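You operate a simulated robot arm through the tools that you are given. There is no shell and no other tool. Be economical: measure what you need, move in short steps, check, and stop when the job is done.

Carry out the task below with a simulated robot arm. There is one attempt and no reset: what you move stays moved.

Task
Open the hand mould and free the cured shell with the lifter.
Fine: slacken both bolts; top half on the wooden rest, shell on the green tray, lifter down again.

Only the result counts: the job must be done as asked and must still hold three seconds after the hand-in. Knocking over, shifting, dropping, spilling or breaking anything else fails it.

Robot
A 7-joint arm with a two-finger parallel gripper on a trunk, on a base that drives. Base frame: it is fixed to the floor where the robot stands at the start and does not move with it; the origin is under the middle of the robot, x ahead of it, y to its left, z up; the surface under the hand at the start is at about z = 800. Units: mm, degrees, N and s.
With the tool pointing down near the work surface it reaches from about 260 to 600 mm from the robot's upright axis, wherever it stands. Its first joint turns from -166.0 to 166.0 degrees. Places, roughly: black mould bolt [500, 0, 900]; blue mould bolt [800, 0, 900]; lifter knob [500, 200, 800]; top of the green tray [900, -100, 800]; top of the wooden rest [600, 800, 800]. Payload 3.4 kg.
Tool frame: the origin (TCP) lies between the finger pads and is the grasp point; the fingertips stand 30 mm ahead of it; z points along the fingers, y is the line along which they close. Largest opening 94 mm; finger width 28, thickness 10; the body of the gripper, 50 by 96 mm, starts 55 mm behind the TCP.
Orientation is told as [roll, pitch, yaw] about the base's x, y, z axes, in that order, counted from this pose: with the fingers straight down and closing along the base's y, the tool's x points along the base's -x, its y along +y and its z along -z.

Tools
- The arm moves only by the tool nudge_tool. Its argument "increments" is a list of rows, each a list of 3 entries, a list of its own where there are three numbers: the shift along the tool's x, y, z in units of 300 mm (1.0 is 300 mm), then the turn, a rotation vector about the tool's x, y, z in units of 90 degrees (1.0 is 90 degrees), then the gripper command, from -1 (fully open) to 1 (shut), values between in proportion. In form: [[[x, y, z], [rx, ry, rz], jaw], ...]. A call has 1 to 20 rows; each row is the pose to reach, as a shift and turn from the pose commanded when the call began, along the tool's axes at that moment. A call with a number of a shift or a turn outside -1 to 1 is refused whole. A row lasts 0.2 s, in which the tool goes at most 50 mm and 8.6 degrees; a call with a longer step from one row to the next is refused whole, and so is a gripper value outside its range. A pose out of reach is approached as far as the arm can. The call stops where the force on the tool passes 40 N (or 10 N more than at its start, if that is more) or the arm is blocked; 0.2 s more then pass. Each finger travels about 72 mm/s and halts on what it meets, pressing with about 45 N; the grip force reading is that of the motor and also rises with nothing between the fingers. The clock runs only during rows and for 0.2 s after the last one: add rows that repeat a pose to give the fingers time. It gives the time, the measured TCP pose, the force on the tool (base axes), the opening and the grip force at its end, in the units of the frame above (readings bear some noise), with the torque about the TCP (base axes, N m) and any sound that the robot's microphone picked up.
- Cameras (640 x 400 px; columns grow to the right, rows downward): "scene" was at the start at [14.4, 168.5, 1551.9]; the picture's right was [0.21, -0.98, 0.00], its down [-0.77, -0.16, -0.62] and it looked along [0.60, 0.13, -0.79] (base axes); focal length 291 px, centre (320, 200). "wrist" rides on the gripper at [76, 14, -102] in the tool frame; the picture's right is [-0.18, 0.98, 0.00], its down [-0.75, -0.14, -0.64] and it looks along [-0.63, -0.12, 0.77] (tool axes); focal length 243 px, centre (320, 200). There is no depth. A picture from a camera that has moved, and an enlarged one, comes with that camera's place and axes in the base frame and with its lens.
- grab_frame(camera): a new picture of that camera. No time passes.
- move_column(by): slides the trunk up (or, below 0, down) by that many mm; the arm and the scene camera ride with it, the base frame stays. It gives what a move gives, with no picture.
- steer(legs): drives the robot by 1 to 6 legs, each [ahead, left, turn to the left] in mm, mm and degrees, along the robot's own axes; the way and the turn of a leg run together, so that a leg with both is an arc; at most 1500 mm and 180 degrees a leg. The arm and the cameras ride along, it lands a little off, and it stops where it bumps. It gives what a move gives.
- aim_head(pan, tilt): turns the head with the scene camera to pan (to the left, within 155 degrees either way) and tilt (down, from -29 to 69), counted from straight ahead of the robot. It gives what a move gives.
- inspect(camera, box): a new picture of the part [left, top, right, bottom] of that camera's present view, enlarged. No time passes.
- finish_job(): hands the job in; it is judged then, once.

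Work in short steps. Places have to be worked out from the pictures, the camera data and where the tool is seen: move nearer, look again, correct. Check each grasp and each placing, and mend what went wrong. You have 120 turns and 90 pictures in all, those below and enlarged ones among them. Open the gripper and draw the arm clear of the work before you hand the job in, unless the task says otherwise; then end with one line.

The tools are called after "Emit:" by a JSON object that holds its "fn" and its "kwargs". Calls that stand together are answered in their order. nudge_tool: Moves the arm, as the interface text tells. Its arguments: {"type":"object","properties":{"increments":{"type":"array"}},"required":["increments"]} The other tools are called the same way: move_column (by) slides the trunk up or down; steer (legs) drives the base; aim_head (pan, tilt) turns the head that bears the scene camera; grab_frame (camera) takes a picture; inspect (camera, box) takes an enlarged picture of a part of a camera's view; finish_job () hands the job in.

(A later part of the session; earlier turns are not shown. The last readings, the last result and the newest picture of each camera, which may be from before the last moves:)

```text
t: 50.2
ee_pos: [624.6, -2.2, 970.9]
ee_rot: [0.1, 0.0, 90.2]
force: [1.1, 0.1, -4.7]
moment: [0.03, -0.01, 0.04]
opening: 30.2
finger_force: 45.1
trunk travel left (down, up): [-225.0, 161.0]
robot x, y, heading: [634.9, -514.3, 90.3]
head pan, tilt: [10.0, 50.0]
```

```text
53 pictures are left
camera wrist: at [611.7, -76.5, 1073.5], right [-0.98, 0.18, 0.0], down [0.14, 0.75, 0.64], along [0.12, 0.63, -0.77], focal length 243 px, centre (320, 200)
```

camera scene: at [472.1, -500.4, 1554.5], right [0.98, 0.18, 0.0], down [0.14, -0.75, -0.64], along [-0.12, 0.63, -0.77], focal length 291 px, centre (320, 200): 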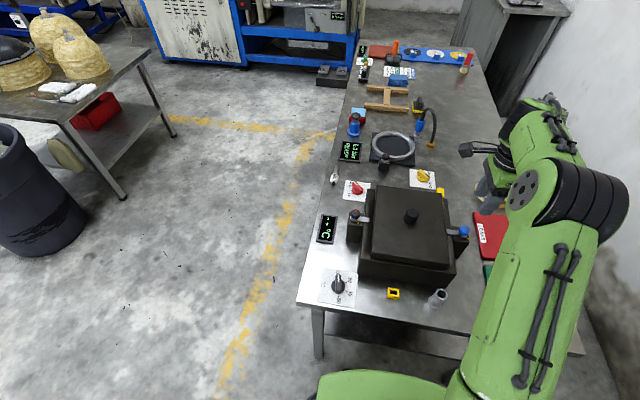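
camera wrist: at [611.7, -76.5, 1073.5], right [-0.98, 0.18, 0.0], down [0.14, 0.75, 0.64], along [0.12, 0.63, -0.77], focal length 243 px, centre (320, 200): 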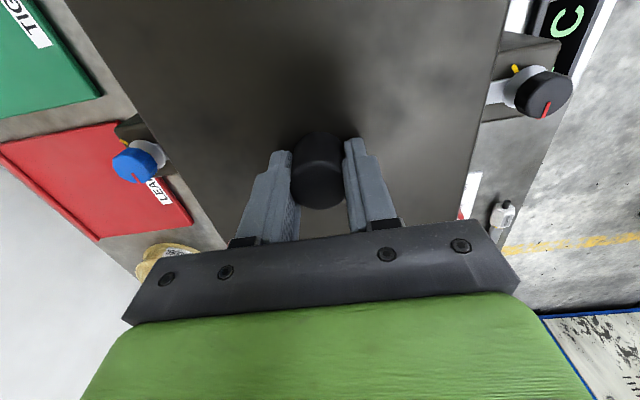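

The lid comes up freely, ~0.5 kg. I lift it to about 1130 and look at the opened mould and the wooden rest.

Emit:
{"fn": "nudge_tool", "kwargs": {"increments": [[[0, 0, -0.06], [0, 0, 0], 1], [[0, 0, -0.14], [0, 0, 0], 1], [[0, 0, -0.24], [0, 0, 0], 1], [[0, 0, -0.34], [0, 0, 0], 1], [[0, 0, -0.44], [0, 0, 0], 1], [[0, 0, -0.53], [0, 0, 0], 1]]}}

Emit:
{"fn": "steer", "kwargs": {"legs": [[-130, 0, 0], [0, 740, 0], [0, 0, -90]]}}

Emit:
{"fn": "aim_head", "kwargs": {"pan": 30, "tilt": 40}}

Emit:
{"fn": "grab_frame", "kwargs": {"camera": "scene"}}

```text
t: 51.6
ee_pos: [626.2, 0.5, 1131.2]
ee_rot: [-0.1, 0.1, 90.0]
force: [0.0, 0.2, -4.4]
moment: [-0.01, -0.01, 0.01]
opening: 29.8
finger_force: 45.3
trunk travel left (down, up): [-225.0, 161.0]
robot x, y, heading: [636.8, -519.6, 90.5]
head pan, tilt: [10.0, 50.0]
```

```text
t: 60.4
ee_pos: [418.6, -671.8, 1130.7]
ee_rot: [0.0, 0.1, -2.4]
force: [0.4, 0.4, -5.0]
moment: [-0.04, -0.01, -0.02]
opening: 30.2
finger_force: 45.4
trunk travel left (down, up): [-225.0, 161.0]
robot x, y, heading: [-96.5, -657.9, -2.1]
head pan, tilt: [10.0, 50.0]
```

```text
t: 61.2
ee_pos: [418.3, -671.0, 1129.1]
ee_rot: [0.0, 0.1, -2.3]
force: [0.4, 0.6, -4.4]
moment: [-0.01, -0.01, -0.02]
opening: 30.1
finger_force: 45.0
trunk travel left (down, up): [-225.0, 161.0]
robot x, y, heading: [-97.6, -660.2, -2.0]
head pan, tilt: [30.0, 40.0]
```

```text
52 pictures are left
camera scene: at [-75.2, -464.2, 1568.6], right [0.47, -0.88, 0.0], down [-0.57, -0.3, -0.77], along [0.68, 0.36, -0.64], focal length 291 px, centre (320, 200)
```

scene: 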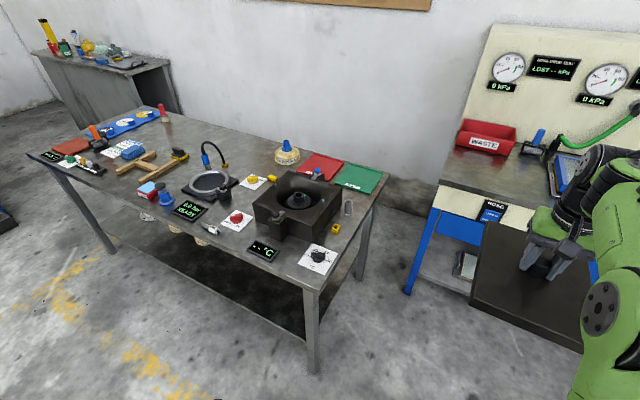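

The mould is open, with something in its cavity. Zooming there.

Emit:
{"fn": "inspect", "kwargs": {"camera": "scene", "box": [240, 150, 360, 250]}}

Emit:
{"fn": "steer", "kwargs": {"legs": [[0, 0, 2], [0, 1460, 0]]}}

Emit:
{"fn": "aim_head", "kwargs": {"pan": 15, "tilt": 50}}

Emit:
{"fn": "grab_frame", "kwargs": {"camera": "scene"}}

Emit:
{"fn": "grab_frame", "kwargs": {"camera": "wrist"}}

```text
4.00 times, centred on (300, 200) of scene
camera zoom: at [-75.2, -464.2, 1568.6], right [0.47, -0.88, 0.0], down [-0.57, -0.3, -0.77], along [0.68, 0.36, -0.64], focal length 1162 px, centre (400, 200)
```

zoom: 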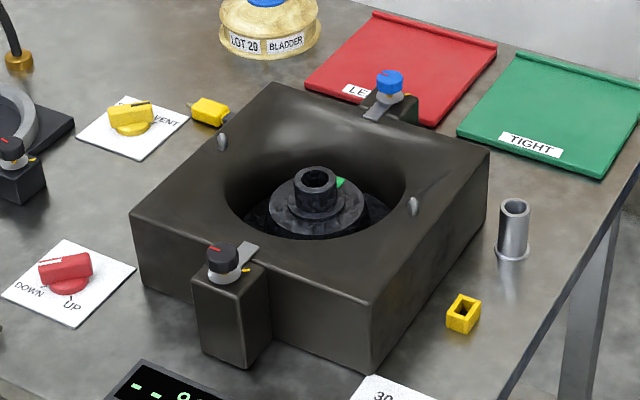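

```text
t: 68.8
ee_pos: [414.6, 785.3, 1129.7]
ee_rot: [0.0, 0.1, 0.0]
force: [0.2, -0.5, -4.6]
moment: [0.0, -0.03, 0.03]
opening: 30.0
finger_force: 44.8
trunk travel left (down, up): [-225.0, 161.0]
robot x, y, heading: [-100.6, 776.1, 0.1]
head pan, tilt: [30.0, 40.0]
```

```text
t: 69.5
ee_pos: [415.5, 785.0, 1129.4]
ee_rot: [0.0, 0.2, 0.0]
force: [-0.3, 0.1, -5.3]
moment: [0.0, 0.0, -0.02]
opening: 30.0
finger_force: 45.3
trunk travel left (down, up): [-225.0, 161.0]
robot x, y, heading: [-100.2, 777.1, 0.2]
head pan, tilt: [15.0, 50.0]
```

```text
50 pictures are left
camera scene: at [-85.5, 949.4, 1554.5], right [0.26, -0.96, 0.0], down [-0.74, -0.2, -0.64], along [0.62, 0.17, -0.77], focal length 291 px, centre (320, 200)
```

scene: 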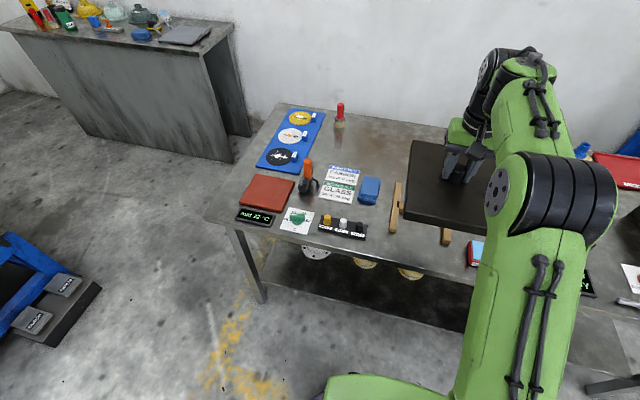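

```text
49 pictures are left
camera wrist: at [339.9, 799.8, 1232.7], right [0.18, 0.98, 0.0], down [0.75, -0.14, 0.64], along [0.63, -0.12, -0.77], focal length 243 px, centre (320, 200)
```

wrist: 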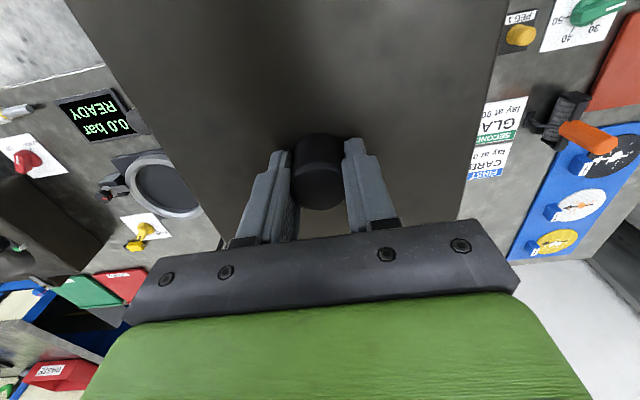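

Lid travels well, ~190 mm in y by 240 mm in x now. Rest estimate: legs along x 445–638 at y≈705–715 and 860–868. I zoom to refine it.

Emit:
{"fn": "inspect", "kwargs": {"camera": "scene", "box": [370, 160, 490, 260]}}

```text
4.00 times, centred on (430, 210) of scene
camera zoom: at [-85.5, 949.4, 1554.5], right [0.26, -0.96, 0.0], down [-0.74, -0.2, -0.64], along [0.62, 0.17, -0.77], focal length 1162 px, centre (-120, 160)
```

zoom: 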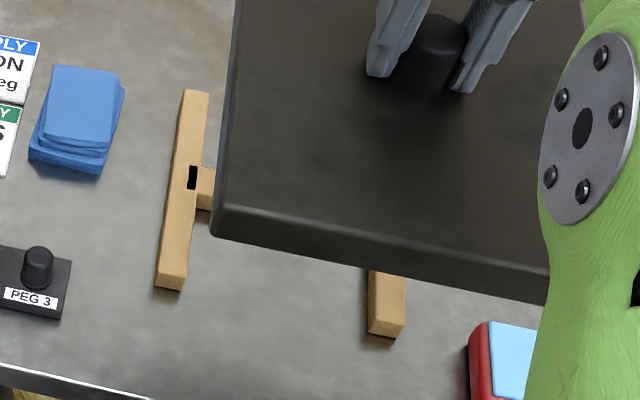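

Rest centre ≈ (545,792) by this view, which agrees with the known knob position within 3 mm. I drive 130 mm forward and look again.

Emit:
{"fn": "steer", "kwargs": {"legs": [[130, 0, 0]]}}

Emit:
{"fn": "inspect", "kwargs": {"camera": "scene", "box": [350, 160, 510, 290]}}

```text
t: 70.8
ee_pos: [549.1, 787.8, 1129.2]
ee_rot: [-0.1, 0.2, 0.2]
force: [-0.1, -0.4, -4.9]
moment: [-0.02, 0.01, -0.03]
opening: 30.2
finger_force: 45.3
trunk travel left (down, up): [-225.0, 161.0]
robot x, y, heading: [34.2, 780.2, 0.4]
head pan, tilt: [15.0, 50.0]
```

```text
3.08 times, centred on (430, 225) of scene
camera zoom: at [47.6, 950.4, 1554.4], right [0.27, -0.96, 0.0], down [-0.74, -0.2, -0.64], along [0.62, 0.17, -0.77], focal length 894 px, centre (-18, 123)
```

zoom: 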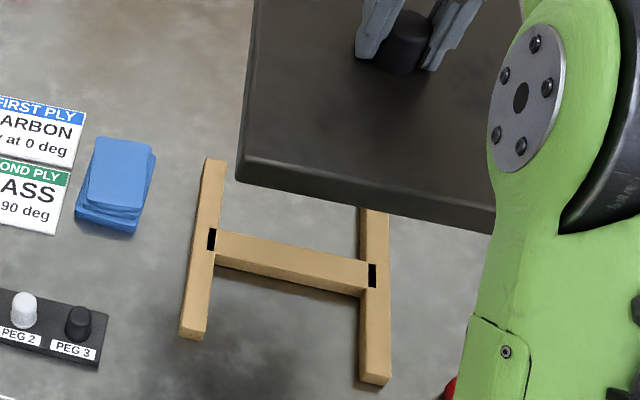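

Rest centre now reads (553,788); TCP is (549,788). I descend to about TCP 910 and check the gap.

Emit:
{"fn": "nudge_tool", "kwargs": {"increments": [[[-0.01, 0, 0.12], [0, 0, 0], 1], [[-0.013, 0, 0.24], [0, 0, 0], 1], [[-0.013, 0, 0.36], [0, 0, 0], 1], [[-0.013, 0, 0.48], [0, 0, 0], 1], [[-0.013, 0, 0.6], [0, 0, 0], 1], [[-0.013, 0, 0.68], [0, 0, 0], 1], [[-0.013, 0, 0.73], [0, 0, 0], 1]]}}

Emit:
{"fn": "inspect", "kwargs": {"camera": "scene", "box": [350, 160, 510, 290]}}

```text
t: 72.4
ee_pos: [550.8, 788.4, 912.2]
ee_rot: [0.0, -0.1, 0.2]
force: [-0.1, 0.3, -5.2]
moment: [0.04, -0.01, 0.01]
opening: 30.1
finger_force: 45.3
trunk travel left (down, up): [-225.0, 161.0]
robot x, y, heading: [28.2, 776.5, 0.5]
head pan, tilt: [15.0, 50.0]
```

```text
3.08 times, centred on (430, 225) of scene
camera zoom: at [46.0, 950.3, 1554.4], right [0.27, -0.96, 0.0], down [-0.74, -0.2, -0.64], along [0.62, 0.17, -0.77], focal length 894 px, centre (-18, 123)
```

zoom: 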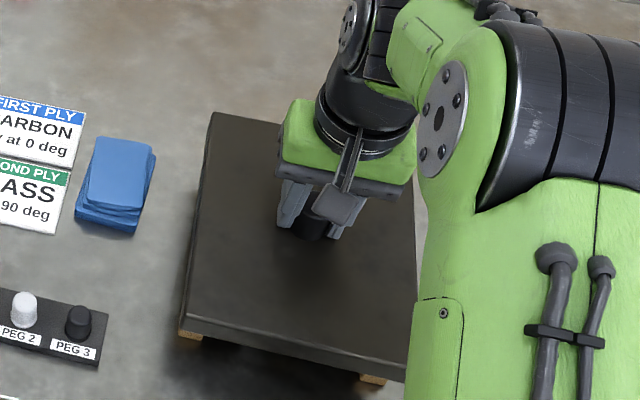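

Well aligned over the rest. I lower in small steps until contact.

Emit:
{"fn": "nudge_tool", "kwargs": {"increments": [[[0, 0, 0.01], [0, 0, 0], 1], [[0, 0, 0.02], [0, 0, 0], 1], [[0, 0, 0.03], [0, 0, 0], 1], [[0, 0, 0.04], [0, 0, 0], 1], [[0, 0, 0.05], [0, 0, 0], 1]]}}

```text
t: 73.6
ee_pos: [551.5, 788.4, 895.1]
ee_rot: [0.0, 0.1, 0.0]
force: [-0.3, 0.0, -4.5]
moment: [0.01, -0.01, -0.01]
opening: 30.2
finger_force: 44.8
trunk travel left (down, up): [-225.0, 161.0]
robot x, y, heading: [30.1, 776.6, 0.6]
head pan, tilt: [15.0, 50.0]
```

Emit:
{"fn": "nudge_tool", "kwargs": {"increments": [[[0, 0, 0.007], [0, 0, 0], 1], [[0, 0, 0.014], [0, 0, 0], 1], [[0, 0, 0.021], [0, 0, 0], 1], [[0, 0, 0.028], [0, 0, 0], 1], [[0, 0, 0.035], [0, 0, 0], 1]]}}

Emit:
{"fn": "inspect", "kwargs": {"camera": "scene", "box": [370, 210, 490, 290]}}

```text
t: 74.8
ee_pos: [551.0, 787.9, 884.7]
ee_rot: [0.0, 0.0, 0.3]
force: [0.8, 0.0, -4.0]
moment: [-0.02, -0.03, 0.01]
opening: 30.2
finger_force: 44.7
trunk travel left (down, up): [-225.0, 161.0]
robot x, y, heading: [29.6, 776.5, 0.4]
head pan, tilt: [15.0, 50.0]
```

```text
5.00 times, centred on (430, 250) of scene
camera zoom: at [45.7, 950.3, 1554.4], right [0.27, -0.96, 0.0], down [-0.74, -0.2, -0.64], along [0.62, 0.17, -0.77], focal length 1453 px, centre (-230, -50)
```

zoom: 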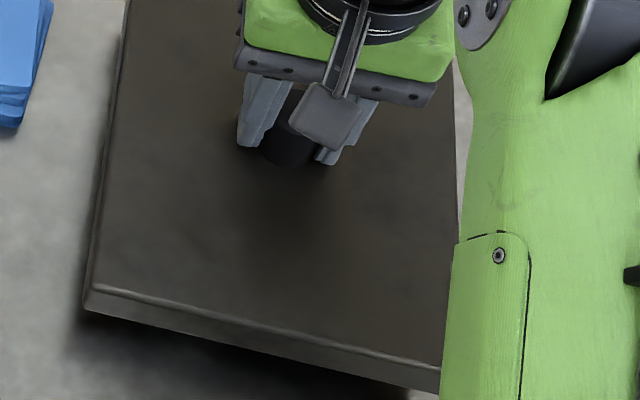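

Not yet touching; continue.

Emit:
{"fn": "nudge_tool", "kwargs": {"increments": [[[0, 0, 0.007], [0, 0, 0], 1], [[0, 0, 0.014], [0, 0, 0], 1], [[0, 0, 0.021], [0, 0, 0], 1], [[0, 0, 0.028], [0, 0, 0], 1], [[0, 0, 0.035], [0, 0, 0], 1], [[0, 0, 0.042], [0, 0, 0], 1], [[0, 0, 0.05], [0, 0, 0], 1]]}}

```text
t: 76.3
ee_pos: [551.6, 787.8, 879.1]
ee_rot: [0.1, -0.5, 0.3]
force: [-1.7, -0.1, 14.5]
moment: [-0.11, 1.25, -0.07]
opening: 30.4
finger_force: 45.0
trunk travel left (down, up): [-225.0, 161.0]
robot x, y, heading: [33.8, 778.3, 0.4]
head pan, tilt: [15.0, 50.0]
stopped in row 7: the force on the tool passed its limit at 44 N (the readings are from after the stop); the commanded pose is now the measured one
```

Contact at TCP ~880. I open the fingers and rise straight up.

Emit:
{"fn": "nudge_tool", "kwargs": {"increments": [[[0, 0, 0], [0, 0, 0], 0.5], [[0, 0, 0], [0, 0, 0], 0.1], [[0, 0, 0], [0, 0, 0], -0.2], [[0, 0, 0], [0, 0, 0], -0.4], [[0, 0, 0], [0, 0, 0], -0.4], [[0, 0, -0.1], [0, 0, 0], -0.4], [[0, 0, -0.25], [0, 0, 0], -0.4], [[0, 0, -0.4], [0, 0, 0], -0.4], [[0, 0, -0.55], [0, 0, 0], -0.4], [[0, 0, -0.7], [0, 0, 0], -0.4], [[0, 0, -0.75], [0, 0, 0], -0.4]]}}

Emit:
{"fn": "grab_frame", "kwargs": {"camera": "wrist"}}

Emit:
{"fn": "inspect", "kwargs": {"camera": "scene", "box": [350, 160, 510, 290]}}

```text
t: 78.7
ee_pos: [549.2, 789.1, 1101.7]
ee_rot: [0.0, -0.4, 0.3]
force: [-0.1, 0.4, 0.0]
moment: [-0.01, 0.01, 0.01]
opening: 66.1
finger_force: 0.0
trunk travel left (down, up): [-225.0, 161.0]
robot x, y, heading: [32.5, 777.7, 0.4]
head pan, tilt: [15.0, 50.0]
```

```text
44 pictures are left
camera wrist: at [473.5, 804.2, 1204.4], right [0.18, 0.98, 0.0], down [0.75, -0.14, 0.65], along [0.64, -0.11, -0.76], focal length 243 px, centre (320, 200)
```

wrist: 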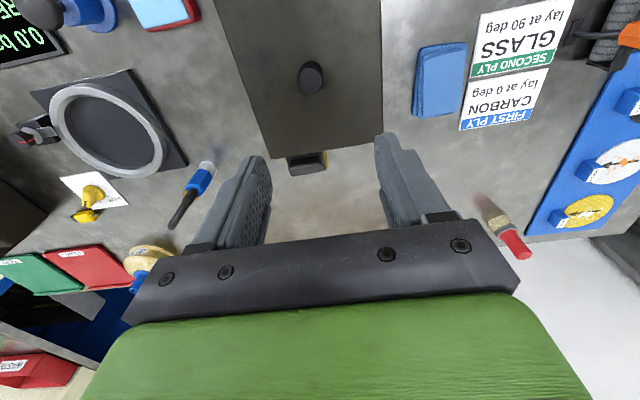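

```text
3.08 times, centred on (430, 225) of scene
camera zoom: at [45.3, 950.4, 1554.4], right [0.27, -0.96, 0.0], down [-0.74, -0.2, -0.64], along [0.62, 0.17, -0.77], focal length 894 px, centre (-18, 123)
```

zoom: 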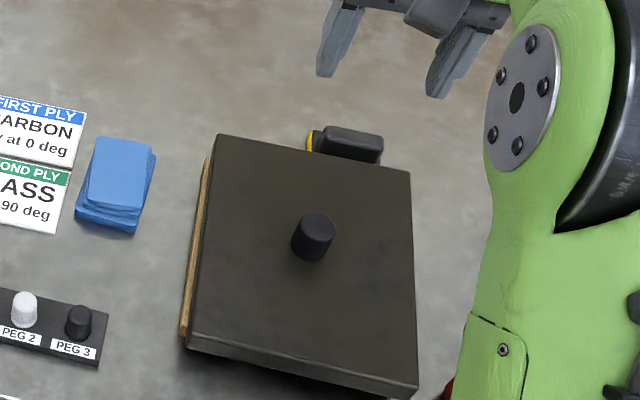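

Lid rests on the wood. The squeegee is near its far edge; I check closely for a gap.

Emit:
{"fn": "inspect", "kwargs": {"camera": "wrist", "box": [210, 60, 410, 190]}}

Emit:
{"fn": "inspect", "kwargs": {"camera": "scene", "box": [400, 180, 500, 240]}}

```text
3.08 times, centred on (310, 125) of wrist
camera zoom: at [473.5, 804.2, 1204.4], right [0.18, 0.98, 0.0], down [0.75, -0.14, 0.65], along [0.64, -0.11, -0.76], focal length 746 px, centre (351, 431)
```

zoom: 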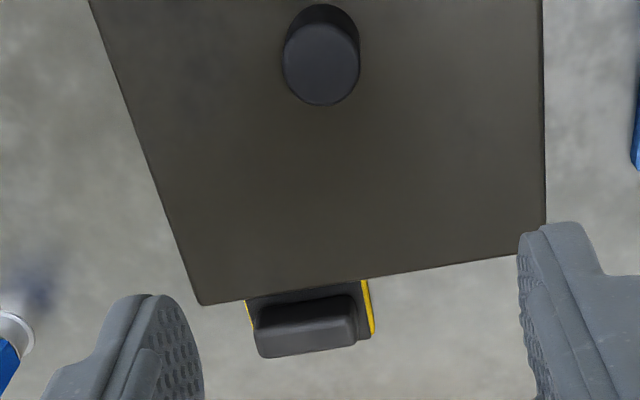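

```text
6.40 times, centred on (450, 210) of scene
camera zoom: at [45.3, 950.4, 1554.4], right [0.27, -0.96, 0.0], down [-0.74, -0.2, -0.64], along [0.62, 0.17, -0.77], focal length 1860 px, centre (-512, 136)
```

zoom: 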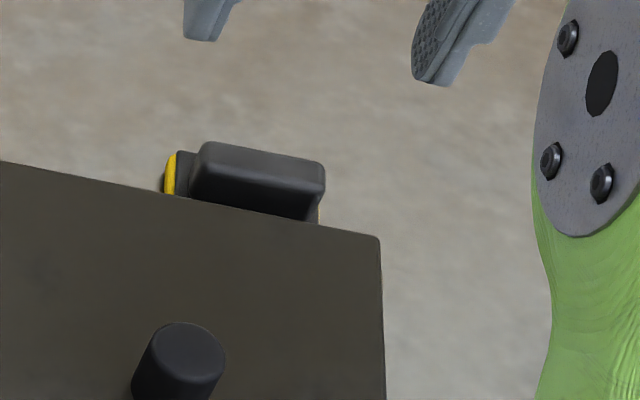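

The squeegee sits where I measured it at the start (~(697,738)), so it wasn't moved. Now to the lifter dial: I drive to y≈150.

Emit:
{"fn": "steer", "kwargs": {"legs": [[-60, 0, 0], [0, -610, 0], [40, 0, 0]]}}

Emit:
{"fn": "grab_frame", "kwargs": {"camera": "wrist"}}

Emit:
{"fn": "aim_head", "kwargs": {"pan": 0, "tilt": 50}}

Emit:
{"fn": "grab_frame", "kwargs": {"camera": "scene"}}

```text
t: 83.2
ee_pos: [543.6, 184.9, 1099.7]
ee_rot: [0.0, -0.3, 1.1]
force: [-0.1, -0.6, -0.7]
moment: [0.0, 0.05, -0.02]
opening: 65.7
finger_force: 0.1
trunk travel left (down, up): [-225.0, 161.0]
robot x, y, heading: [22.5, 166.6, 1.2]
head pan, tilt: [15.0, 50.0]
```

```text
40 pictures are left
camera wrist: at [466.7, 198.2, 1203.1], right [0.17, 0.99, 0.0], down [0.75, -0.13, 0.65], along [0.64, -0.11, -0.76], focal length 243 px, centre (320, 200)
```

wrist: 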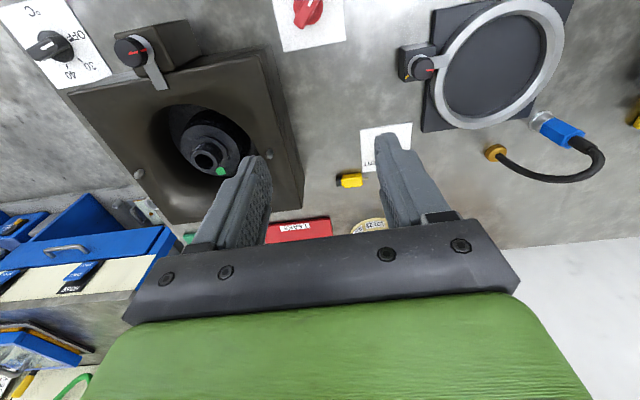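

```text
t: 84.0
ee_pos: [540.8, 184.4, 1100.4]
ee_rot: [-0.1, -0.5, 1.1]
force: [-0.4, 0.6, 0.5]
moment: [-0.02, 0.05, 0.01]
opening: 65.5
finger_force: 0.1
trunk travel left (down, up): [-225.0, 161.0]
robot x, y, heading: [20.8, 164.7, 1.4]
head pan, tilt: [0.0, 50.0]
```

```text
39 pictures are left
camera scene: at [36.9, 318.4, 1554.4], right [0.02, -1.0, 0.0], down [-0.77, -0.02, -0.64], along [0.64, 0.02, -0.77], focal length 291 px, centre (320, 200)
```

scene: 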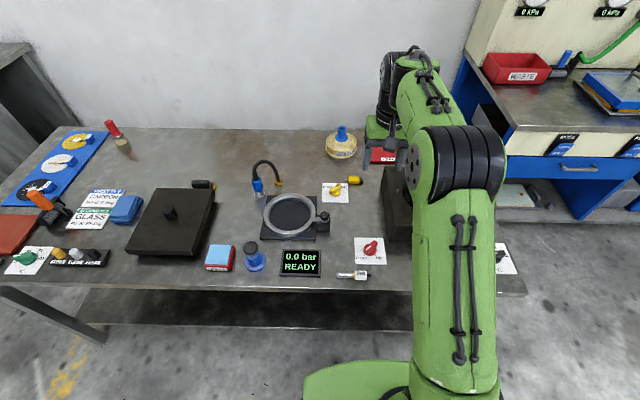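

Emit:
{"fn": "inspect", "kwargs": {"camera": "scene", "box": [330, 225, 410, 275]}}

Emit:
{"fn": "inspect", "kwargs": {"camera": "wrist", "box": [80, 0, 340, 220]}}

```text
8.00 times, centred on (370, 250) of scene
camera zoom: at [36.9, 318.4, 1554.4], right [0.02, -1.0, 0.0], down [-0.77, -0.02, -0.64], along [0.64, 0.02, -0.77], focal length 2325 px, centre (-80, -200)
```

zoom: 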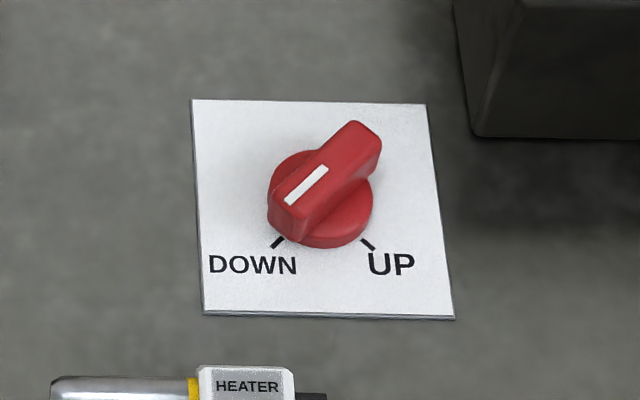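

```text
1.82 times, centred on (210, 110) of wrist
camera zoom: at [464.3, 198.3, 1204.1], right [0.17, 0.99, 0.0], down [0.75, -0.13, 0.65], along [0.64, -0.11, -0.76], focal length 441 px, centre (520, 364)
```

zoom: 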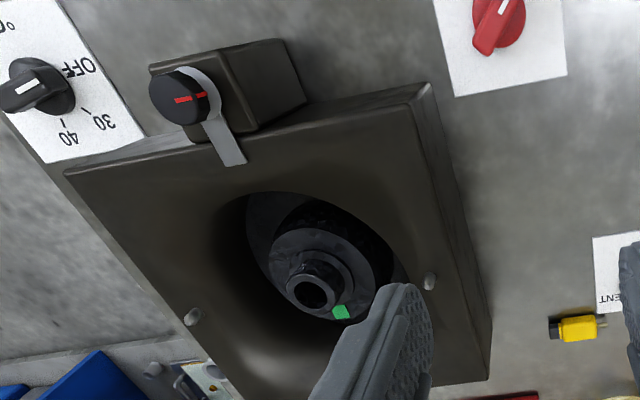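

The dial points DOWN at 45°; UP needs 90° counter-clockwise. Dial ≈ (467,187), bar ~13 mm wide. I go above with yaw −45 so the fingers close across the bar.

Emit:
{"fn": "nudge_tool", "kwargs": {"increments": [[[0.08, 0.003, 0], [0, 0, 0.09], -0.4], [[0.16, 0.006, 0], [0, 0, 0.18], -0.4], [[0.247, 0.01, 0.05], [0, 0, 0.27], -0.4], [[0.247, 0.01, 0.15], [0, 0, 0.36], -0.4], [[0.247, 0.01, 0.27], [0, 0, 0.45], -0.4], [[0.247, 0.01, 0.39], [0, 0, 0.511], -0.4], [[0.247, 0.01, 0.51], [0, 0, 0.511], -0.4], [[0.247, 0.01, 0.64], [0, 0, 0.511], -0.4]]}}

Emit:
{"fn": "grab_frame", "kwargs": {"camera": "wrist"}}

```text
t: 85.8
ee_pos: [468.1, 185.6, 909.4]
ee_rot: [0.4, -0.3, -44.9]
force: [-0.4, 0.7, -0.5]
moment: [-0.05, -0.02, 0.02]
opening: 65.7
finger_force: 0.1
trunk travel left (down, up): [-225.0, 161.0]
robot x, y, heading: [23.4, 163.4, 1.2]
head pan, tilt: [0.0, 50.0]
```

```text
36 pictures are left
camera wrist: at [424.2, 249.9, 1012.2], right [0.82, 0.57, 0.01], down [0.43, -0.63, 0.64], along [0.37, -0.53, -0.76], focal length 243 px, centre (320, 200)
```

wrist: 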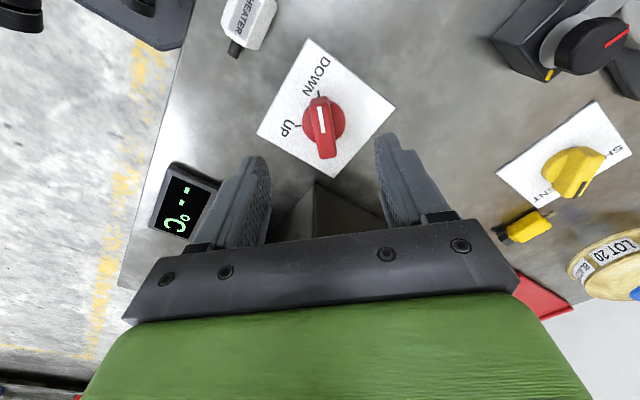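

Bar centre ≈(471,186), top ≈828. I descend to TCP 850 and look.

Emit:
{"fn": "nudge_tool", "kwargs": {"increments": [[[0, 0, 0.08], [0, 0, 0], -0.2], [[-0.005, 0.003, 0.15], [0, 0, 0], 0], [[-0.005, 0.003, 0.2], [0, 0, 0], 0.1]]}}

Emit:
{"fn": "inspect", "kwargs": {"camera": "wrist", "box": [200, 80, 440, 240]}}

```text
t: 86.6
ee_pos: [470.1, 187.1, 848.8]
ee_rot: [0.2, -0.4, -44.9]
force: [-0.2, 0.0, -0.8]
moment: [-0.01, 0.01, 0.01]
opening: 42.1
finger_force: 0.1
trunk travel left (down, up): [-225.0, 161.0]
robot x, y, heading: [24.3, 163.5, 1.7]
head pan, tilt: [0.0, 50.0]
```

```text
2.50 times, centred on (320, 160) of wrist
camera zoom: at [426.9, 252.0, 951.3], right [0.82, 0.57, 0.01], down [0.43, -0.63, 0.65], along [0.37, -0.53, -0.76], focal length 606 px, centre (320, 300)
```

zoom: 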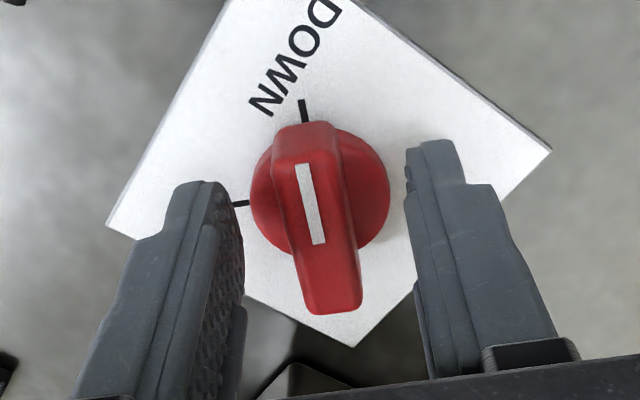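

Good alignment. Lower 6 mm and close on the bar.

Emit:
{"fn": "nudge_tool", "kwargs": {"increments": [[[0, 0, 0.02], [0, 0, 0], 0.1], [[0, 0, 0.02], [0, 0, 0], 0.6], [[0, 0, 0.02], [0, 0, 0], 1], [[0, 0, 0.02], [0, 0, 0], 1], [[0, 0, 0.02], [0, 0, 0], 1]]}}

Emit:
{"fn": "nudge_tool", "kwargs": {"increments": [[[0, 0, 0], [0, 0, -0.09], 1], [[0, 0, 0], [0, 0, -0.18], 1], [[0, 0, 0], [0, 0, -0.27], 1], [[0, 0, 0], [0, 0, -0.36], 1]]}}

Emit:
{"fn": "inspect", "kwargs": {"camera": "wrist", "box": [200, 80, 440, 240]}}

```text
t: 87.8
ee_pos: [470.5, 185.4, 842.8]
ee_rot: [0.3, -0.3, -44.9]
force: [0.4, -1.0, -0.9]
moment: [-0.71, -0.02, 0.01]
opening: 15.7
finger_force: 45.1
trunk travel left (down, up): [-225.0, 161.0]
robot x, y, heading: [24.3, 164.1, 1.2]
head pan, tilt: [0.0, 50.0]
```

```text
t: 88.8
ee_pos: [465.7, 187.0, 843.1]
ee_rot: [0.1, 0.0, -12.5]
force: [-18.1, 1.1, -0.1]
moment: [0.24, 0.75, -1.77]
opening: 28.6
finger_force: 44.8
trunk travel left (down, up): [-225.0, 161.0]
robot x, y, heading: [22.1, 166.3, 1.5]
head pan, tilt: [0.0, 50.0]
```

```text
2.50 times, centred on (320, 160) of wrist
camera zoom: at [395.2, 218.3, 946.0], right [0.39, 0.92, 0.0], down [0.7, -0.3, 0.64], along [0.59, -0.25, -0.77], focal length 606 px, centre (320, 300)
```

zoom: 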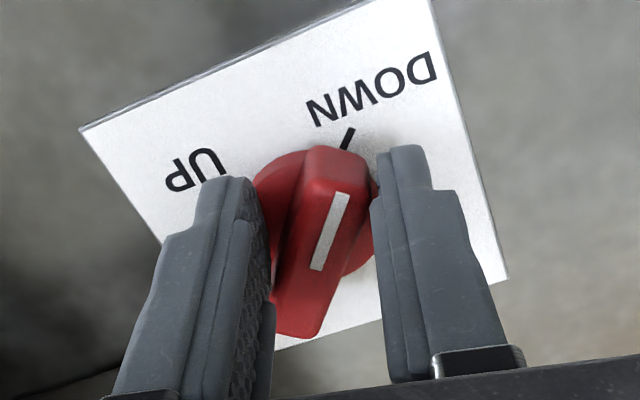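

The bar didn't turn; the fingers slipped on a hard stop (1.8 Nm). Like a volume knob, DOWN→UP must run the long way, clockwise over the far side (270°). I open, rise, and rotate the hand to yaw 135 for a long clockwise stroke.

Emit:
{"fn": "nudge_tool", "kwargs": {"increments": [[[0, 0, 0], [0, 0, 0], 0], [[0, 0, 0], [0, 0, 0], 0], [[0, 0, -0.15], [0, 0, -0.05], 0], [[-0.01, 0, -0.25], [0, 0, -0.14], 0], [[-0.01, 0, -0.25], [0, 0, -0.23], 0], [[-0.01, 0, -0.25], [0, 0, -0.32], 0], [[-0.01, 0, -0.25], [0, 0, -0.41], 0], [[-0.01, 0, -0.25], [0, 0, -0.5], 0], [[-0.01, 0, -0.25], [0, 0, -0.59], 0], [[-0.01, 0, -0.25], [0, 0, -0.68], 0], [[-0.01, 0, -0.25], [0, 0, -0.77], 0], [[-0.01, 0, -0.25], [0, 0, -0.86], 0], [[-0.01, 0, -0.25], [0, 0, -0.95], 0]]}}

Emit:
{"fn": "nudge_tool", "kwargs": {"increments": [[[0, 0, 0], [0, 0, -0.09], 0], [[0, 0, 0], [0, 0, -0.18], 0], [[0, 0, 0], [0, 0, -0.27], 0], [[0, 0, 0], [0, 0, -0.36], 0], [[0, 0, 0], [0, 0, -0.45], 0], [[0, 0, 0], [0, 0, -0.54], 0], [[0, 0, 0], [0, 0, -0.63], 0], [[0, 0, 0], [0, 0, -0.69], 0]]}}

Emit:
{"fn": "grab_frame", "kwargs": {"camera": "wrist"}}

```text
t: 91.6
ee_pos: [473.9, 184.7, 917.1]
ee_rot: [-0.4, -0.1, 73.2]
force: [0.6, -0.6, 0.7]
moment: [-0.02, 0.01, -0.01]
opening: 46.9
finger_force: 0.0
trunk travel left (down, up): [-225.0, 161.0]
robot x, y, heading: [21.5, 162.4, 1.5]
head pan, tilt: [0.0, 50.0]
```

```text
t: 93.4
ee_pos: [474.6, 184.9, 917.9]
ee_rot: [-0.4, 0.3, 135.2]
force: [-1.0, 0.0, -0.1]
moment: [0.02, 0.02, 0.01]
opening: 47.1
finger_force: 0.1
trunk travel left (down, up): [-225.0, 161.0]
robot x, y, heading: [23.5, 167.1, 1.1]
head pan, tilt: [0.0, 50.0]
```

```text
33 pictures are left
camera wrist: at [517.2, 122.8, 1020.9], right [-0.82, -0.57, -0.01], down [-0.44, 0.63, 0.64], along [-0.36, 0.53, -0.77], focal length 243 px, centre (320, 200)
```

wrist: 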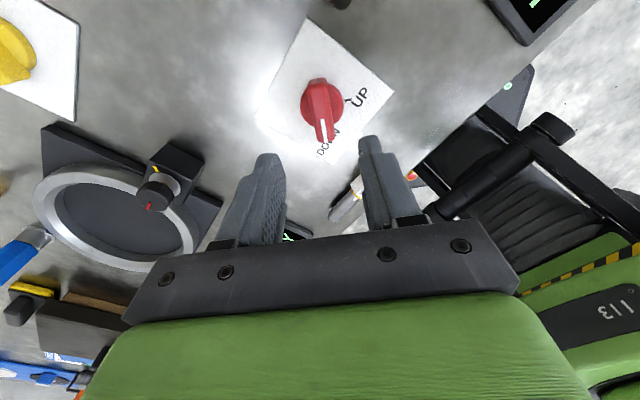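

Reached yaw 135 and the pointer is still on DOWN. I descend centred on the bar and close.

Emit:
{"fn": "nudge_tool", "kwargs": {"increments": [[[-0.012, 0.007, 0.12], [0, 0, 0], 0], [[-0.012, 0.007, 0.2], [0, 0, 0], 0], [[-0.012, 0.007, 0.25], [0, 0, 0], 0.2], [[-0.012, 0.007, 0.25], [0, 0, 0], 0.6], [[-0.012, 0.007, 0.25], [0, 0, 0], 1], [[-0.012, 0.007, 0.25], [0, 0, 0], 1], [[-0.012, 0.007, 0.25], [0, 0, 0], 1]]}}

Emit:
{"fn": "nudge_tool", "kwargs": {"increments": [[[0, 0, 0], [0, 0, 0.09], 1], [[0, 0, 0], [0, 0, 0.18], 1], [[0, 0, 0], [0, 0, 0.27], 1], [[0, 0, 0], [0, 0, 0.36], 1]]}}

Emit:
{"fn": "inspect", "kwargs": {"camera": "wrist", "box": [200, 80, 440, 240]}}

```text
t: 95.0
ee_pos: [471.5, 185.7, 843.3]
ee_rot: [-0.3, 0.3, 135.1]
force: [2.8, 2.7, -4.4]
moment: [-0.71, -0.34, -0.03]
opening: 15.7
finger_force: 45.5
trunk travel left (down, up): [-225.0, 161.0]
robot x, y, heading: [20.6, 167.1, 1.4]
head pan, tilt: [0.0, 50.0]
```

```text
t: 96.0
ee_pos: [473.5, 187.1, 843.7]
ee_rot: [-0.6, 0.0, 102.5]
force: [23.1, 6.2, 2.9]
moment: [-1.08, 0.02, 0.29]
opening: 16.0
finger_force: 45.1
trunk travel left (down, up): [-225.0, 161.0]
robot x, y, heading: [24.5, 167.6, 0.9]
head pan, tilt: [0.0, 50.0]
```

```text
2.50 times, centred on (320, 160) of wrist
camera zoom: at [475.7, 111.2, 946.5], right [-1.0, -0.04, -0.01], down [-0.04, 0.77, 0.64], along [-0.01, 0.64, -0.77], focal length 606 px, centre (320, 300)
```

zoom: 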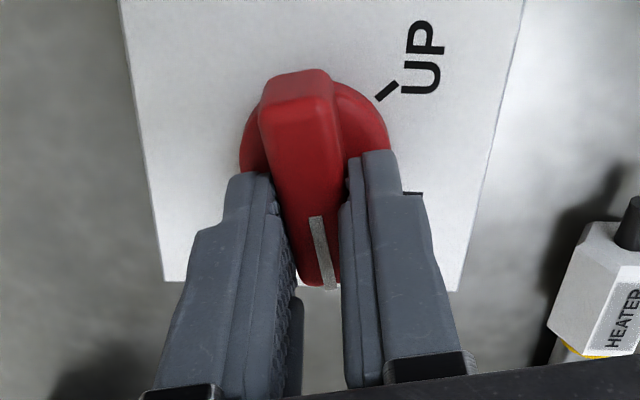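

It turns clockwise. But the views and the 23 N side force show the axis is near (476.5,179.5); I open, shift ~8 mm along the bar to centre, and re-close.

Emit:
{"fn": "nudge_tool", "kwargs": {"increments": [[[0, 0, 0], [0, 0, 0], 0.4], [[0, 0, 0], [0, 0, 0], 0.3], [[0.028, -0.004, 0], [0, 0, 0], 0.3], [[0.028, -0.004, 0], [0, 0, 0], 0.6], [[0.028, -0.004, 0], [0, 0, 0], 1], [[0.028, -0.004, 0], [0, 0, 0], 1]]}}

Emit:
{"fn": "nudge_tool", "kwargs": {"increments": [[[0, 0, 0], [0, 0, 0.09], 1], [[0, 0, 0], [0, 0, 0.18], 1], [[0, 0, 0], [0, 0, 0.27], 1], [[0, 0, 0], [0, 0, 0.36], 1], [[0, 0, 0], [0, 0, 0.45], 1], [[0, 0, 0], [0, 0, 0.54], 1], [[0, 0, 0], [0, 0, 0.63], 1]]}}

Emit:
{"fn": "inspect", "kwargs": {"camera": "wrist", "box": [200, 80, 440, 240]}}

```text
t: 97.4
ee_pos: [475.3, 178.7, 844.2]
ee_rot: [-0.6, 0.0, 102.7]
force: [19.9, 2.5, 4.7]
moment: [-0.29, 0.14, 0.05]
opening: 15.7
finger_force: 44.8
trunk travel left (down, up): [-225.0, 161.0]
robot x, y, heading: [24.1, 165.9, 1.6]
head pan, tilt: [0.0, 50.0]
```

```text
t: 99.0
ee_pos: [473.3, 179.7, 843.3]
ee_rot: [-0.3, -0.5, 46.0]
force: [17.1, 5.6, 23.9]
moment: [0.12, 0.33, 0.07]
opening: 15.5
finger_force: 45.1
trunk travel left (down, up): [-225.0, 161.0]
robot x, y, heading: [23.9, 164.7, 1.7]
head pan, tilt: [0.0, 50.0]
```

```text
2.50 times, centred on (320, 160) of wrist
camera zoom: at [410.1, 135.3, 945.4], right [-0.58, 0.82, 0.0], down [0.62, 0.44, 0.65], along [0.53, 0.37, -0.76], focal length 606 px, centre (320, 300)
```

zoom: 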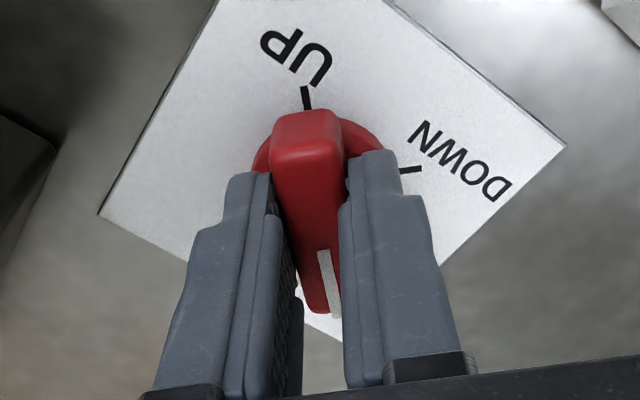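

Half of it: pointer is 90° on. I relieve the side and vertical force slightly and continue another 85°.

Emit:
{"fn": "nudge_tool", "kwargs": {"increments": [[[-0.006, -0.006, -0.005], [0, 0, 0.09], 1], [[-0.006, -0.006, -0.005], [0, 0, 0.18], 1], [[-0.006, -0.006, -0.005], [0, 0, 0.27], 1], [[-0.006, -0.006, -0.005], [0, 0, 0.36], 1], [[-0.006, -0.006, -0.005], [0, 0, 0.45], 1], [[-0.006, -0.006, -0.005], [0, 0, 0.54], 1], [[-0.006, -0.006, -0.005], [0, 0, 0.63], 1], [[-0.006, -0.006, -0.005], [0, 0, 0.72], 1], [[-0.006, -0.006, -0.005], [0, 0, 0.81], 1], [[-0.006, -0.006, -0.005], [0, 0, 0.9], 1]]}}

Emit:
{"fn": "inspect", "kwargs": {"camera": "wrist", "box": [200, 80, 440, 240]}}

```text
t: 101.2
ee_pos: [473.3, 182.2, 843.3]
ee_rot: [0.3, 0.1, -34.9]
force: [-14.8, 21.4, -23.8]
moment: [0.33, 0.89, 0.07]
opening: 15.9
finger_force: 44.8
trunk travel left (down, up): [-225.0, 161.0]
robot x, y, heading: [22.3, 165.3, 1.4]
head pan, tilt: [0.0, 50.0]
```

```text
2.50 times, centred on (320, 160) of wrist
camera zoom: at [419.6, 238.2, 946.3], right [0.71, 0.7, 0.01], down [0.54, -0.55, 0.64], along [0.45, -0.45, -0.77], focal length 606 px, centre (320, 300)
```

zoom: 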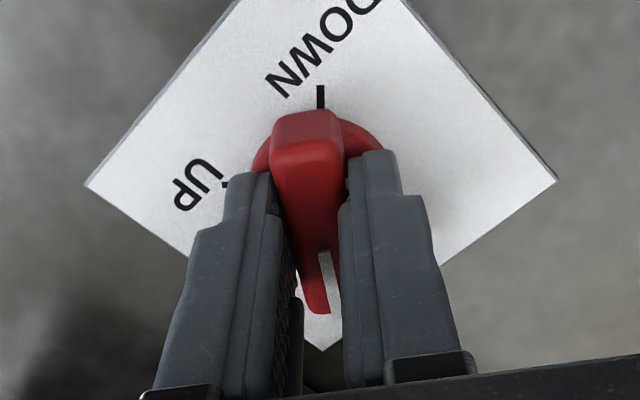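

Pointer opposite DOWN now. I relieve the forces and continue towards UP.

Emit:
{"fn": "nudge_tool", "kwargs": {"increments": [[[0.008, 0.003, 0.004], [0, 0, 0.09], 1], [[0.008, 0.003, 0.004], [0, 0, 0.18], 1], [[0.008, 0.003, 0.004], [0, 0, 0.27], 1], [[0.008, 0.003, 0.004], [0, 0, 0.36], 1], [[0.008, 0.003, 0.004], [0, 0, 0.45], 1], [[0.008, 0.003, 0.004], [0, 0, 0.54], 1], [[0.008, 0.003, 0.004], [0, 0, 0.63], 1], [[0.008, 0.003, 0.004], [0, 0, 0.72], 1], [[0.008, 0.003, 0.004], [0, 0, 0.81], 1], [[0.008, 0.003, 0.004], [0, 0, 0.9], 1]]}}

Emit:
{"fn": "inspect", "kwargs": {"camera": "wrist", "box": [200, 80, 440, 240]}}

```text
t: 103.4
ee_pos: [476.1, 182.6, 843.8]
ee_rot: [0.6, 0.5, -116.1]
force: [8.6, 17.4, 5.0]
moment: [-0.18, 0.99, 0.02]
opening: 15.8
finger_force: 45.3
trunk travel left (down, up): [-225.0, 161.0]
robot x, y, heading: [22.3, 167.2, 1.3]
head pan, tilt: [0.0, 50.0]
```

```text
2.50 times, centred on (320, 160) of wrist
camera zoom: at [521.8, 245.8, 947.1], right [0.8, -0.6, 0.01], down [-0.47, -0.62, 0.64], along [-0.37, -0.51, -0.77], focal length 606 px, centre (320, 300)
```

zoom: 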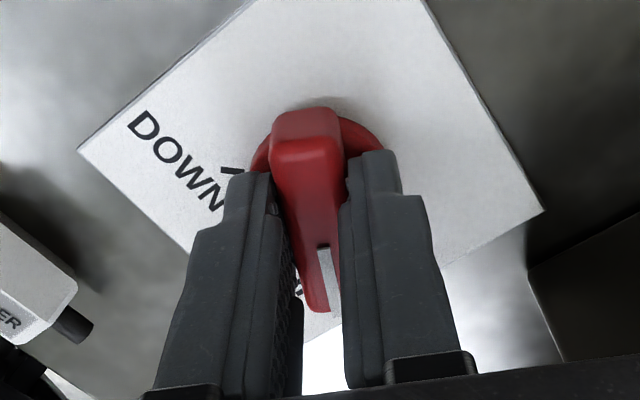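

~20° remain. Finish to the UP stop with a slight over-travel, then open, rise and look.

Emit:
{"fn": "nudge_tool", "kwargs": {"increments": [[[0, 0, 0], [0, 0, 0.09], 1], [[0, 0, 0], [0, 0, 0.18], 1], [[0, 0, 0], [0, 0, 0.24], 1], [[0, 0, 0], [0, 0, 0.24], 1]]}}

Emit:
{"fn": "nudge_tool", "kwargs": {"increments": [[[0, 0, 0], [0, 0, 0], 0.4], [[0, 0, 0], [0, 0, 0], 0.1], [[0, 0, -0.12], [0, 0, 0], 0], [[0, 0, -0.28], [0, 0, 0], 0], [[0, 0, -0.44], [0, 0, 0], 0], [[0, 0, -0.6], [0, 0, 0], 0], [[0, 0, -0.75], [0, 0, 0], 0]]}}

Emit:
{"fn": "grab_frame", "kwargs": {"camera": "wrist"}}

Emit:
{"fn": "inspect", "kwargs": {"camera": "scene", "box": [330, 150, 490, 280]}}

```text
t: 104.4
ee_pos: [476.2, 181.8, 844.4]
ee_rot: [0.4, 0.7, -137.6]
force: [20.0, 13.0, 12.0]
moment: [0.35, 0.42, 0.8]
opening: 15.6
finger_force: 44.2
trunk travel left (down, up): [-225.0, 161.0]
robot x, y, heading: [24.2, 160.5, 1.5]
head pan, tilt: [0.0, 50.0]
```

```text
t: 106.0
ee_pos: [471.9, 186.9, 1067.5]
ee_rot: [0.3, 0.5, -137.6]
force: [-0.1, -0.5, 0.0]
moment: [0.0, 0.0, 0.0]
opening: 46.9
finger_force: 0.1
trunk travel left (down, up): [-225.0, 161.0]
robot x, y, heading: [24.2, 167.1, 1.2]
head pan, tilt: [0.0, 50.0]
```

```text
28 pictures are left
camera wrist: at [537.5, 228.3, 1171.9], right [0.53, -0.85, 0.0], down [-0.66, -0.4, 0.64], along [-0.54, -0.34, -0.77], focal length 243 px, centre (320, 200)
```

wrist: 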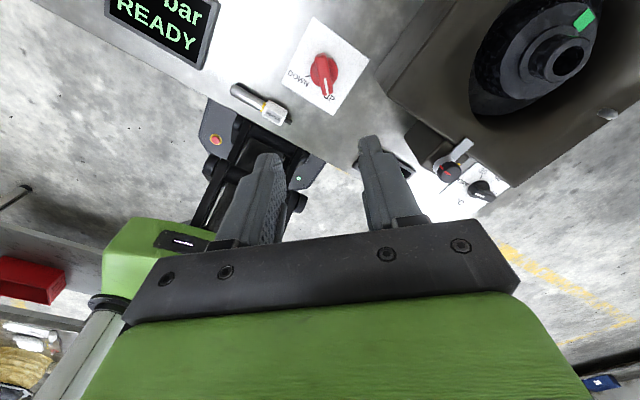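

```text
3.08 times, centred on (410, 215) of scene
camera zoom: at [36.3, 318.6, 1554.4], right [0.02, -1.0, 0.0], down [-0.77, -0.02, -0.64], along [0.64, 0.01, -0.77], focal length 894 px, centre (43, 154)
```

zoom: 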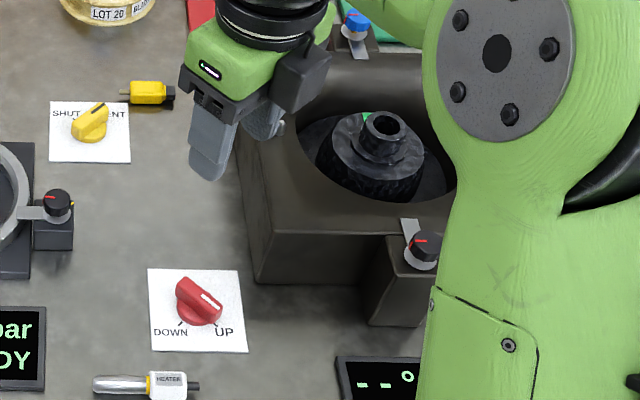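

Lifter is UP and the shell has risen with its boss on top. I unwind the wrist, then drive back to the right side.

Emit:
{"fn": "nudge_tool", "kwargs": {"increments": [[[0, 0, -0.02], [0, 0, -0.09], 0], [[0, 0, -0.04], [0, 0, -0.18], 0], [[0, 0, -0.06], [0, 0, -0.27], 0], [[0, 0, -0.08], [0, 0, -0.36], 0], [[0, 0, -0.1], [0, 0, -0.45], 0], [[0, 0, -0.1], [0, 0, -0.54], 0], [[0, 0, -0.1], [0, 0, -0.63], 0], [[0, 0, -0.1], [0, 0, -0.72], 0], [[0, 0, -0.1], [0, 0, -0.81], 0], [[0, 0, -0.1], [0, 0, -0.9], 0], [[0, 0, -0.1], [0, 0, -0.99], 0]]}}

Emit:
{"fn": "nudge_tool", "kwargs": {"increments": [[[0, 0, 0], [0, 0, -0.09], 0], [[0, 0, 0], [0, 0, -0.18], 0], [[0, 0, 0], [0, 0, -0.27], 0], [[0, 0, 0], [0, 0, -0.36], 0], [[0, 0, 0], [0, 0, -0.45], 0], [[0, 0, 0], [0, 0, -0.53], 0]]}}

Emit:
{"fn": "steer", "kwargs": {"legs": [[-100, 0, 0], [0, -820, 0], [0, 0, 89], [0, -730, 0]]}}

Emit:
{"fn": "aim_head", "kwargs": {"pan": 0, "tilt": 48}}

Emit:
{"fn": "grab_frame", "kwargs": {"camera": "scene"}}

```text
t: 108.4
ee_pos: [471.3, 180.3, 1098.0]
ee_rot: [0.3, -0.2, -48.3]
force: [0.3, 0.1, -0.5]
moment: [0.04, 0.04, 0.06]
opening: 46.8
finger_force: 0.0
trunk travel left (down, up): [-225.0, 161.0]
robot x, y, heading: [23.4, 167.5, 1.0]
head pan, tilt: [0.0, 50.0]
```

```text
t: 109.8
ee_pos: [470.0, 180.2, 1097.1]
ee_rot: [0.1, -0.4, -0.6]
force: [0.0, -0.1, -0.2]
moment: [0.0, -0.02, 0.0]
opening: 47.0
finger_force: 0.0
trunk travel left (down, up): [-225.0, 161.0]
robot x, y, heading: [23.1, 166.4, 1.2]
head pan, tilt: [0.0, 50.0]
```

```text
t: 122.4
ee_pos: [667.2, -174.5, 1099.2]
ee_rot: [0.1, -0.5, 89.9]
force: [0.0, 0.2, 0.4]
moment: [0.0, 0.04, 0.01]
opening: 46.7
finger_force: 0.1
trunk travel left (down, up): [-225.0, 161.0]
robot x, y, heading: [690.0, -625.5, 92.0]
head pan, tilt: [0.0, 50.0]
```

```text
t: 123.0
ee_pos: [667.3, -175.8, 1097.7]
ee_rot: [0.0, -0.4, 89.8]
force: [-0.2, 0.1, 0.4]
moment: [0.0, -0.01, -0.01]
opening: 46.9
finger_force: 0.1
trunk travel left (down, up): [-225.0, 161.0]
robot x, y, heading: [690.5, -620.1, 92.2]
head pan, tilt: [0.0, 48.0]
```

```text
26 pictures are left
camera scene: at [536.5, -608.5, 1557.1], right [1.0, 0.04, 0.0], down [0.03, -0.74, -0.67], along [-0.02, 0.67, -0.74], focal length 291 px, centre (320, 200)
```

scene: 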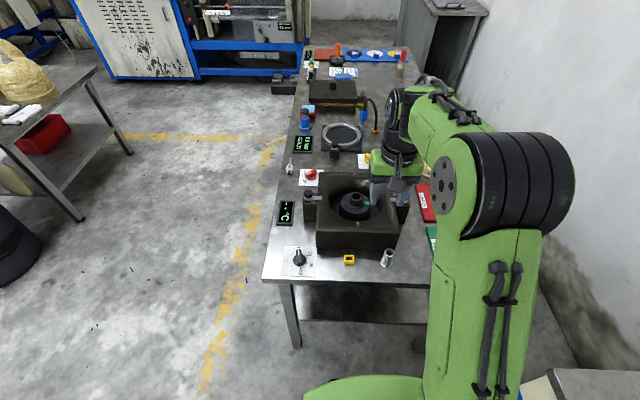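

Emit:
{"fn": "steer", "kwargs": {"legs": [[105, 0, -2]]}}

Emit:
{"fn": "inspect", "kwargs": {"camera": "scene", "box": [280, 150, 440, 290]}}

```text
t: 124.2
ee_pos: [680.6, -68.5, 1099.4]
ee_rot: [0.0, -0.4, 87.9]
force: [0.1, 0.8, -0.5]
moment: [-0.05, 0.01, -0.01]
opening: 47.2
finger_force: 0.2
trunk travel left (down, up): [-225.0, 161.0]
robot x, y, heading: [684.2, -515.9, 90.2]
head pan, tilt: [0.0, 48.0]
```

```text
2.86 times, centred on (360, 220) of scene
camera zoom: at [535.3, -496.2, 1557.1], right [1.0, 0.0, 0.0], down [0.0, -0.74, -0.67], along [0.0, 0.67, -0.74], focal length 830 px, centre (206, 143)
```

zoom: 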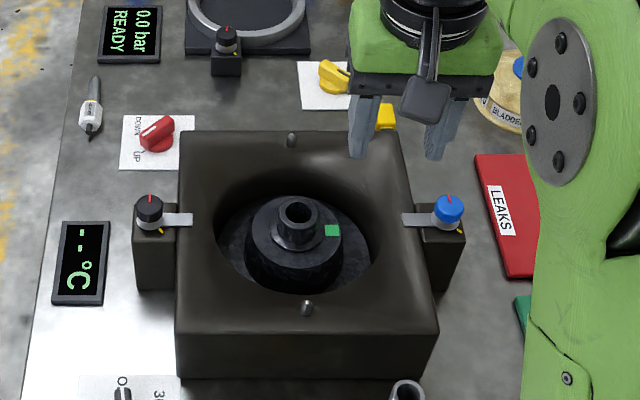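

Calibrating against the bolts, the boss is at ≈(627,-3), top ≈890, ~40 mm in diameter. I move the hand above it with fingers open.

Emit:
{"fn": "nudge_tool", "kwargs": {"increments": [[[-0.07, 0.06, 0.05], [0, 0, 0], -0.5], [[-0.14, 0.12, 0.1], [0, 0, 0], -1], [[-0.213, 0.188, 0.15], [0, 0, 0], -1], [[-0.213, 0.188, 0.25], [0, 0, 0], -1], [[-0.213, 0.188, 0.35], [0, 0, 0], -1], [[-0.213, 0.188, 0.4], [0, 0, 0], -1]]}}

Emit:
{"fn": "grab_frame", "kwargs": {"camera": "wrist"}}

```text
t: 125.6
ee_pos: [628.4, -3.8, 980.0]
ee_rot: [0.1, -0.4, 87.9]
force: [0.8, 0.6, 0.4]
moment: [-0.01, 0.0, 0.0]
opening: 93.9
finger_force: 0.1
trunk travel left (down, up): [-225.0, 161.0]
robot x, y, heading: [688.3, -516.9, 89.9]
head pan, tilt: [0.0, 48.0]
```

```text
24 pictures are left
camera wrist: at [610.6, -79.1, 1081.8], right [-0.98, 0.22, 0.0], down [0.17, 0.74, 0.65], along [0.14, 0.63, -0.76], focal length 243 px, centre (320, 200)
```

wrist: 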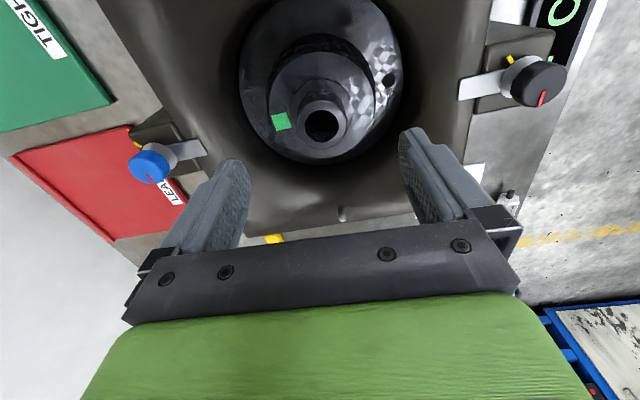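

Emit:
{"fn": "nudge_tool", "kwargs": {"increments": [[[-0.01, 0.006, 0.09], [0, 0, 0], -0.8], [[-0.01, 0.006, 0.18], [0, 0, 0], -0.6]]}}

Emit:
{"fn": "inspect", "kwargs": {"camera": "wrist", "box": [180, 40, 460, 240]}}

Emit:
{"fn": "inspect", "kwargs": {"camera": "scene", "box": [320, 170, 420, 250]}}

```text
t: 126.2
ee_pos: [625.0, 0.2, 923.6]
ee_rot: [0.0, -0.3, 87.9]
force: [0.4, 0.7, 0.6]
moment: [-0.02, -0.02, -0.01]
opening: 75.2
finger_force: 0.0
trunk travel left (down, up): [-225.0, 161.0]
robot x, y, heading: [688.4, -513.6, 89.9]
head pan, tilt: [0.0, 48.0]
```

```text
2.00 times, centred on (320, 140) of wrist
camera zoom: at [609.7, -75.2, 1026.2], right [-0.98, 0.22, 0.0], down [0.17, 0.74, 0.65], along [0.14, 0.63, -0.76], focal length 485 px, centre (320, 320)
```

zoom: 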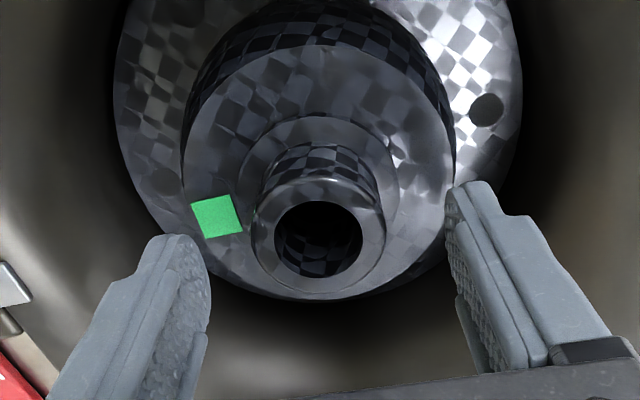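

```text
5.00 times, centred on (370, 210) of scene
camera zoom: at [535.3, -497.7, 1557.1], right [1.0, 0.0, 0.0], down [0.0, -0.74, -0.67], along [0.0, 0.67, -0.74], focal length 1453 px, centre (70, 150)
```

zoom: 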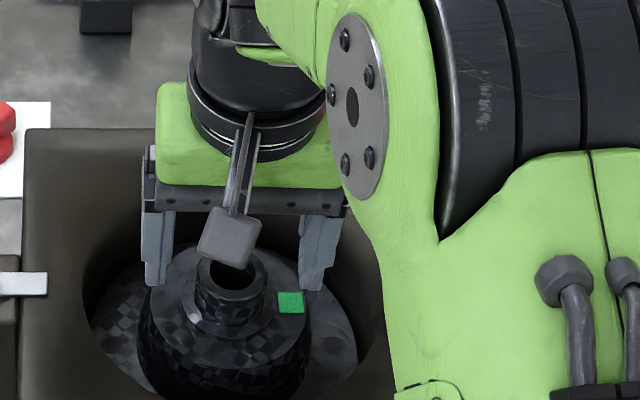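

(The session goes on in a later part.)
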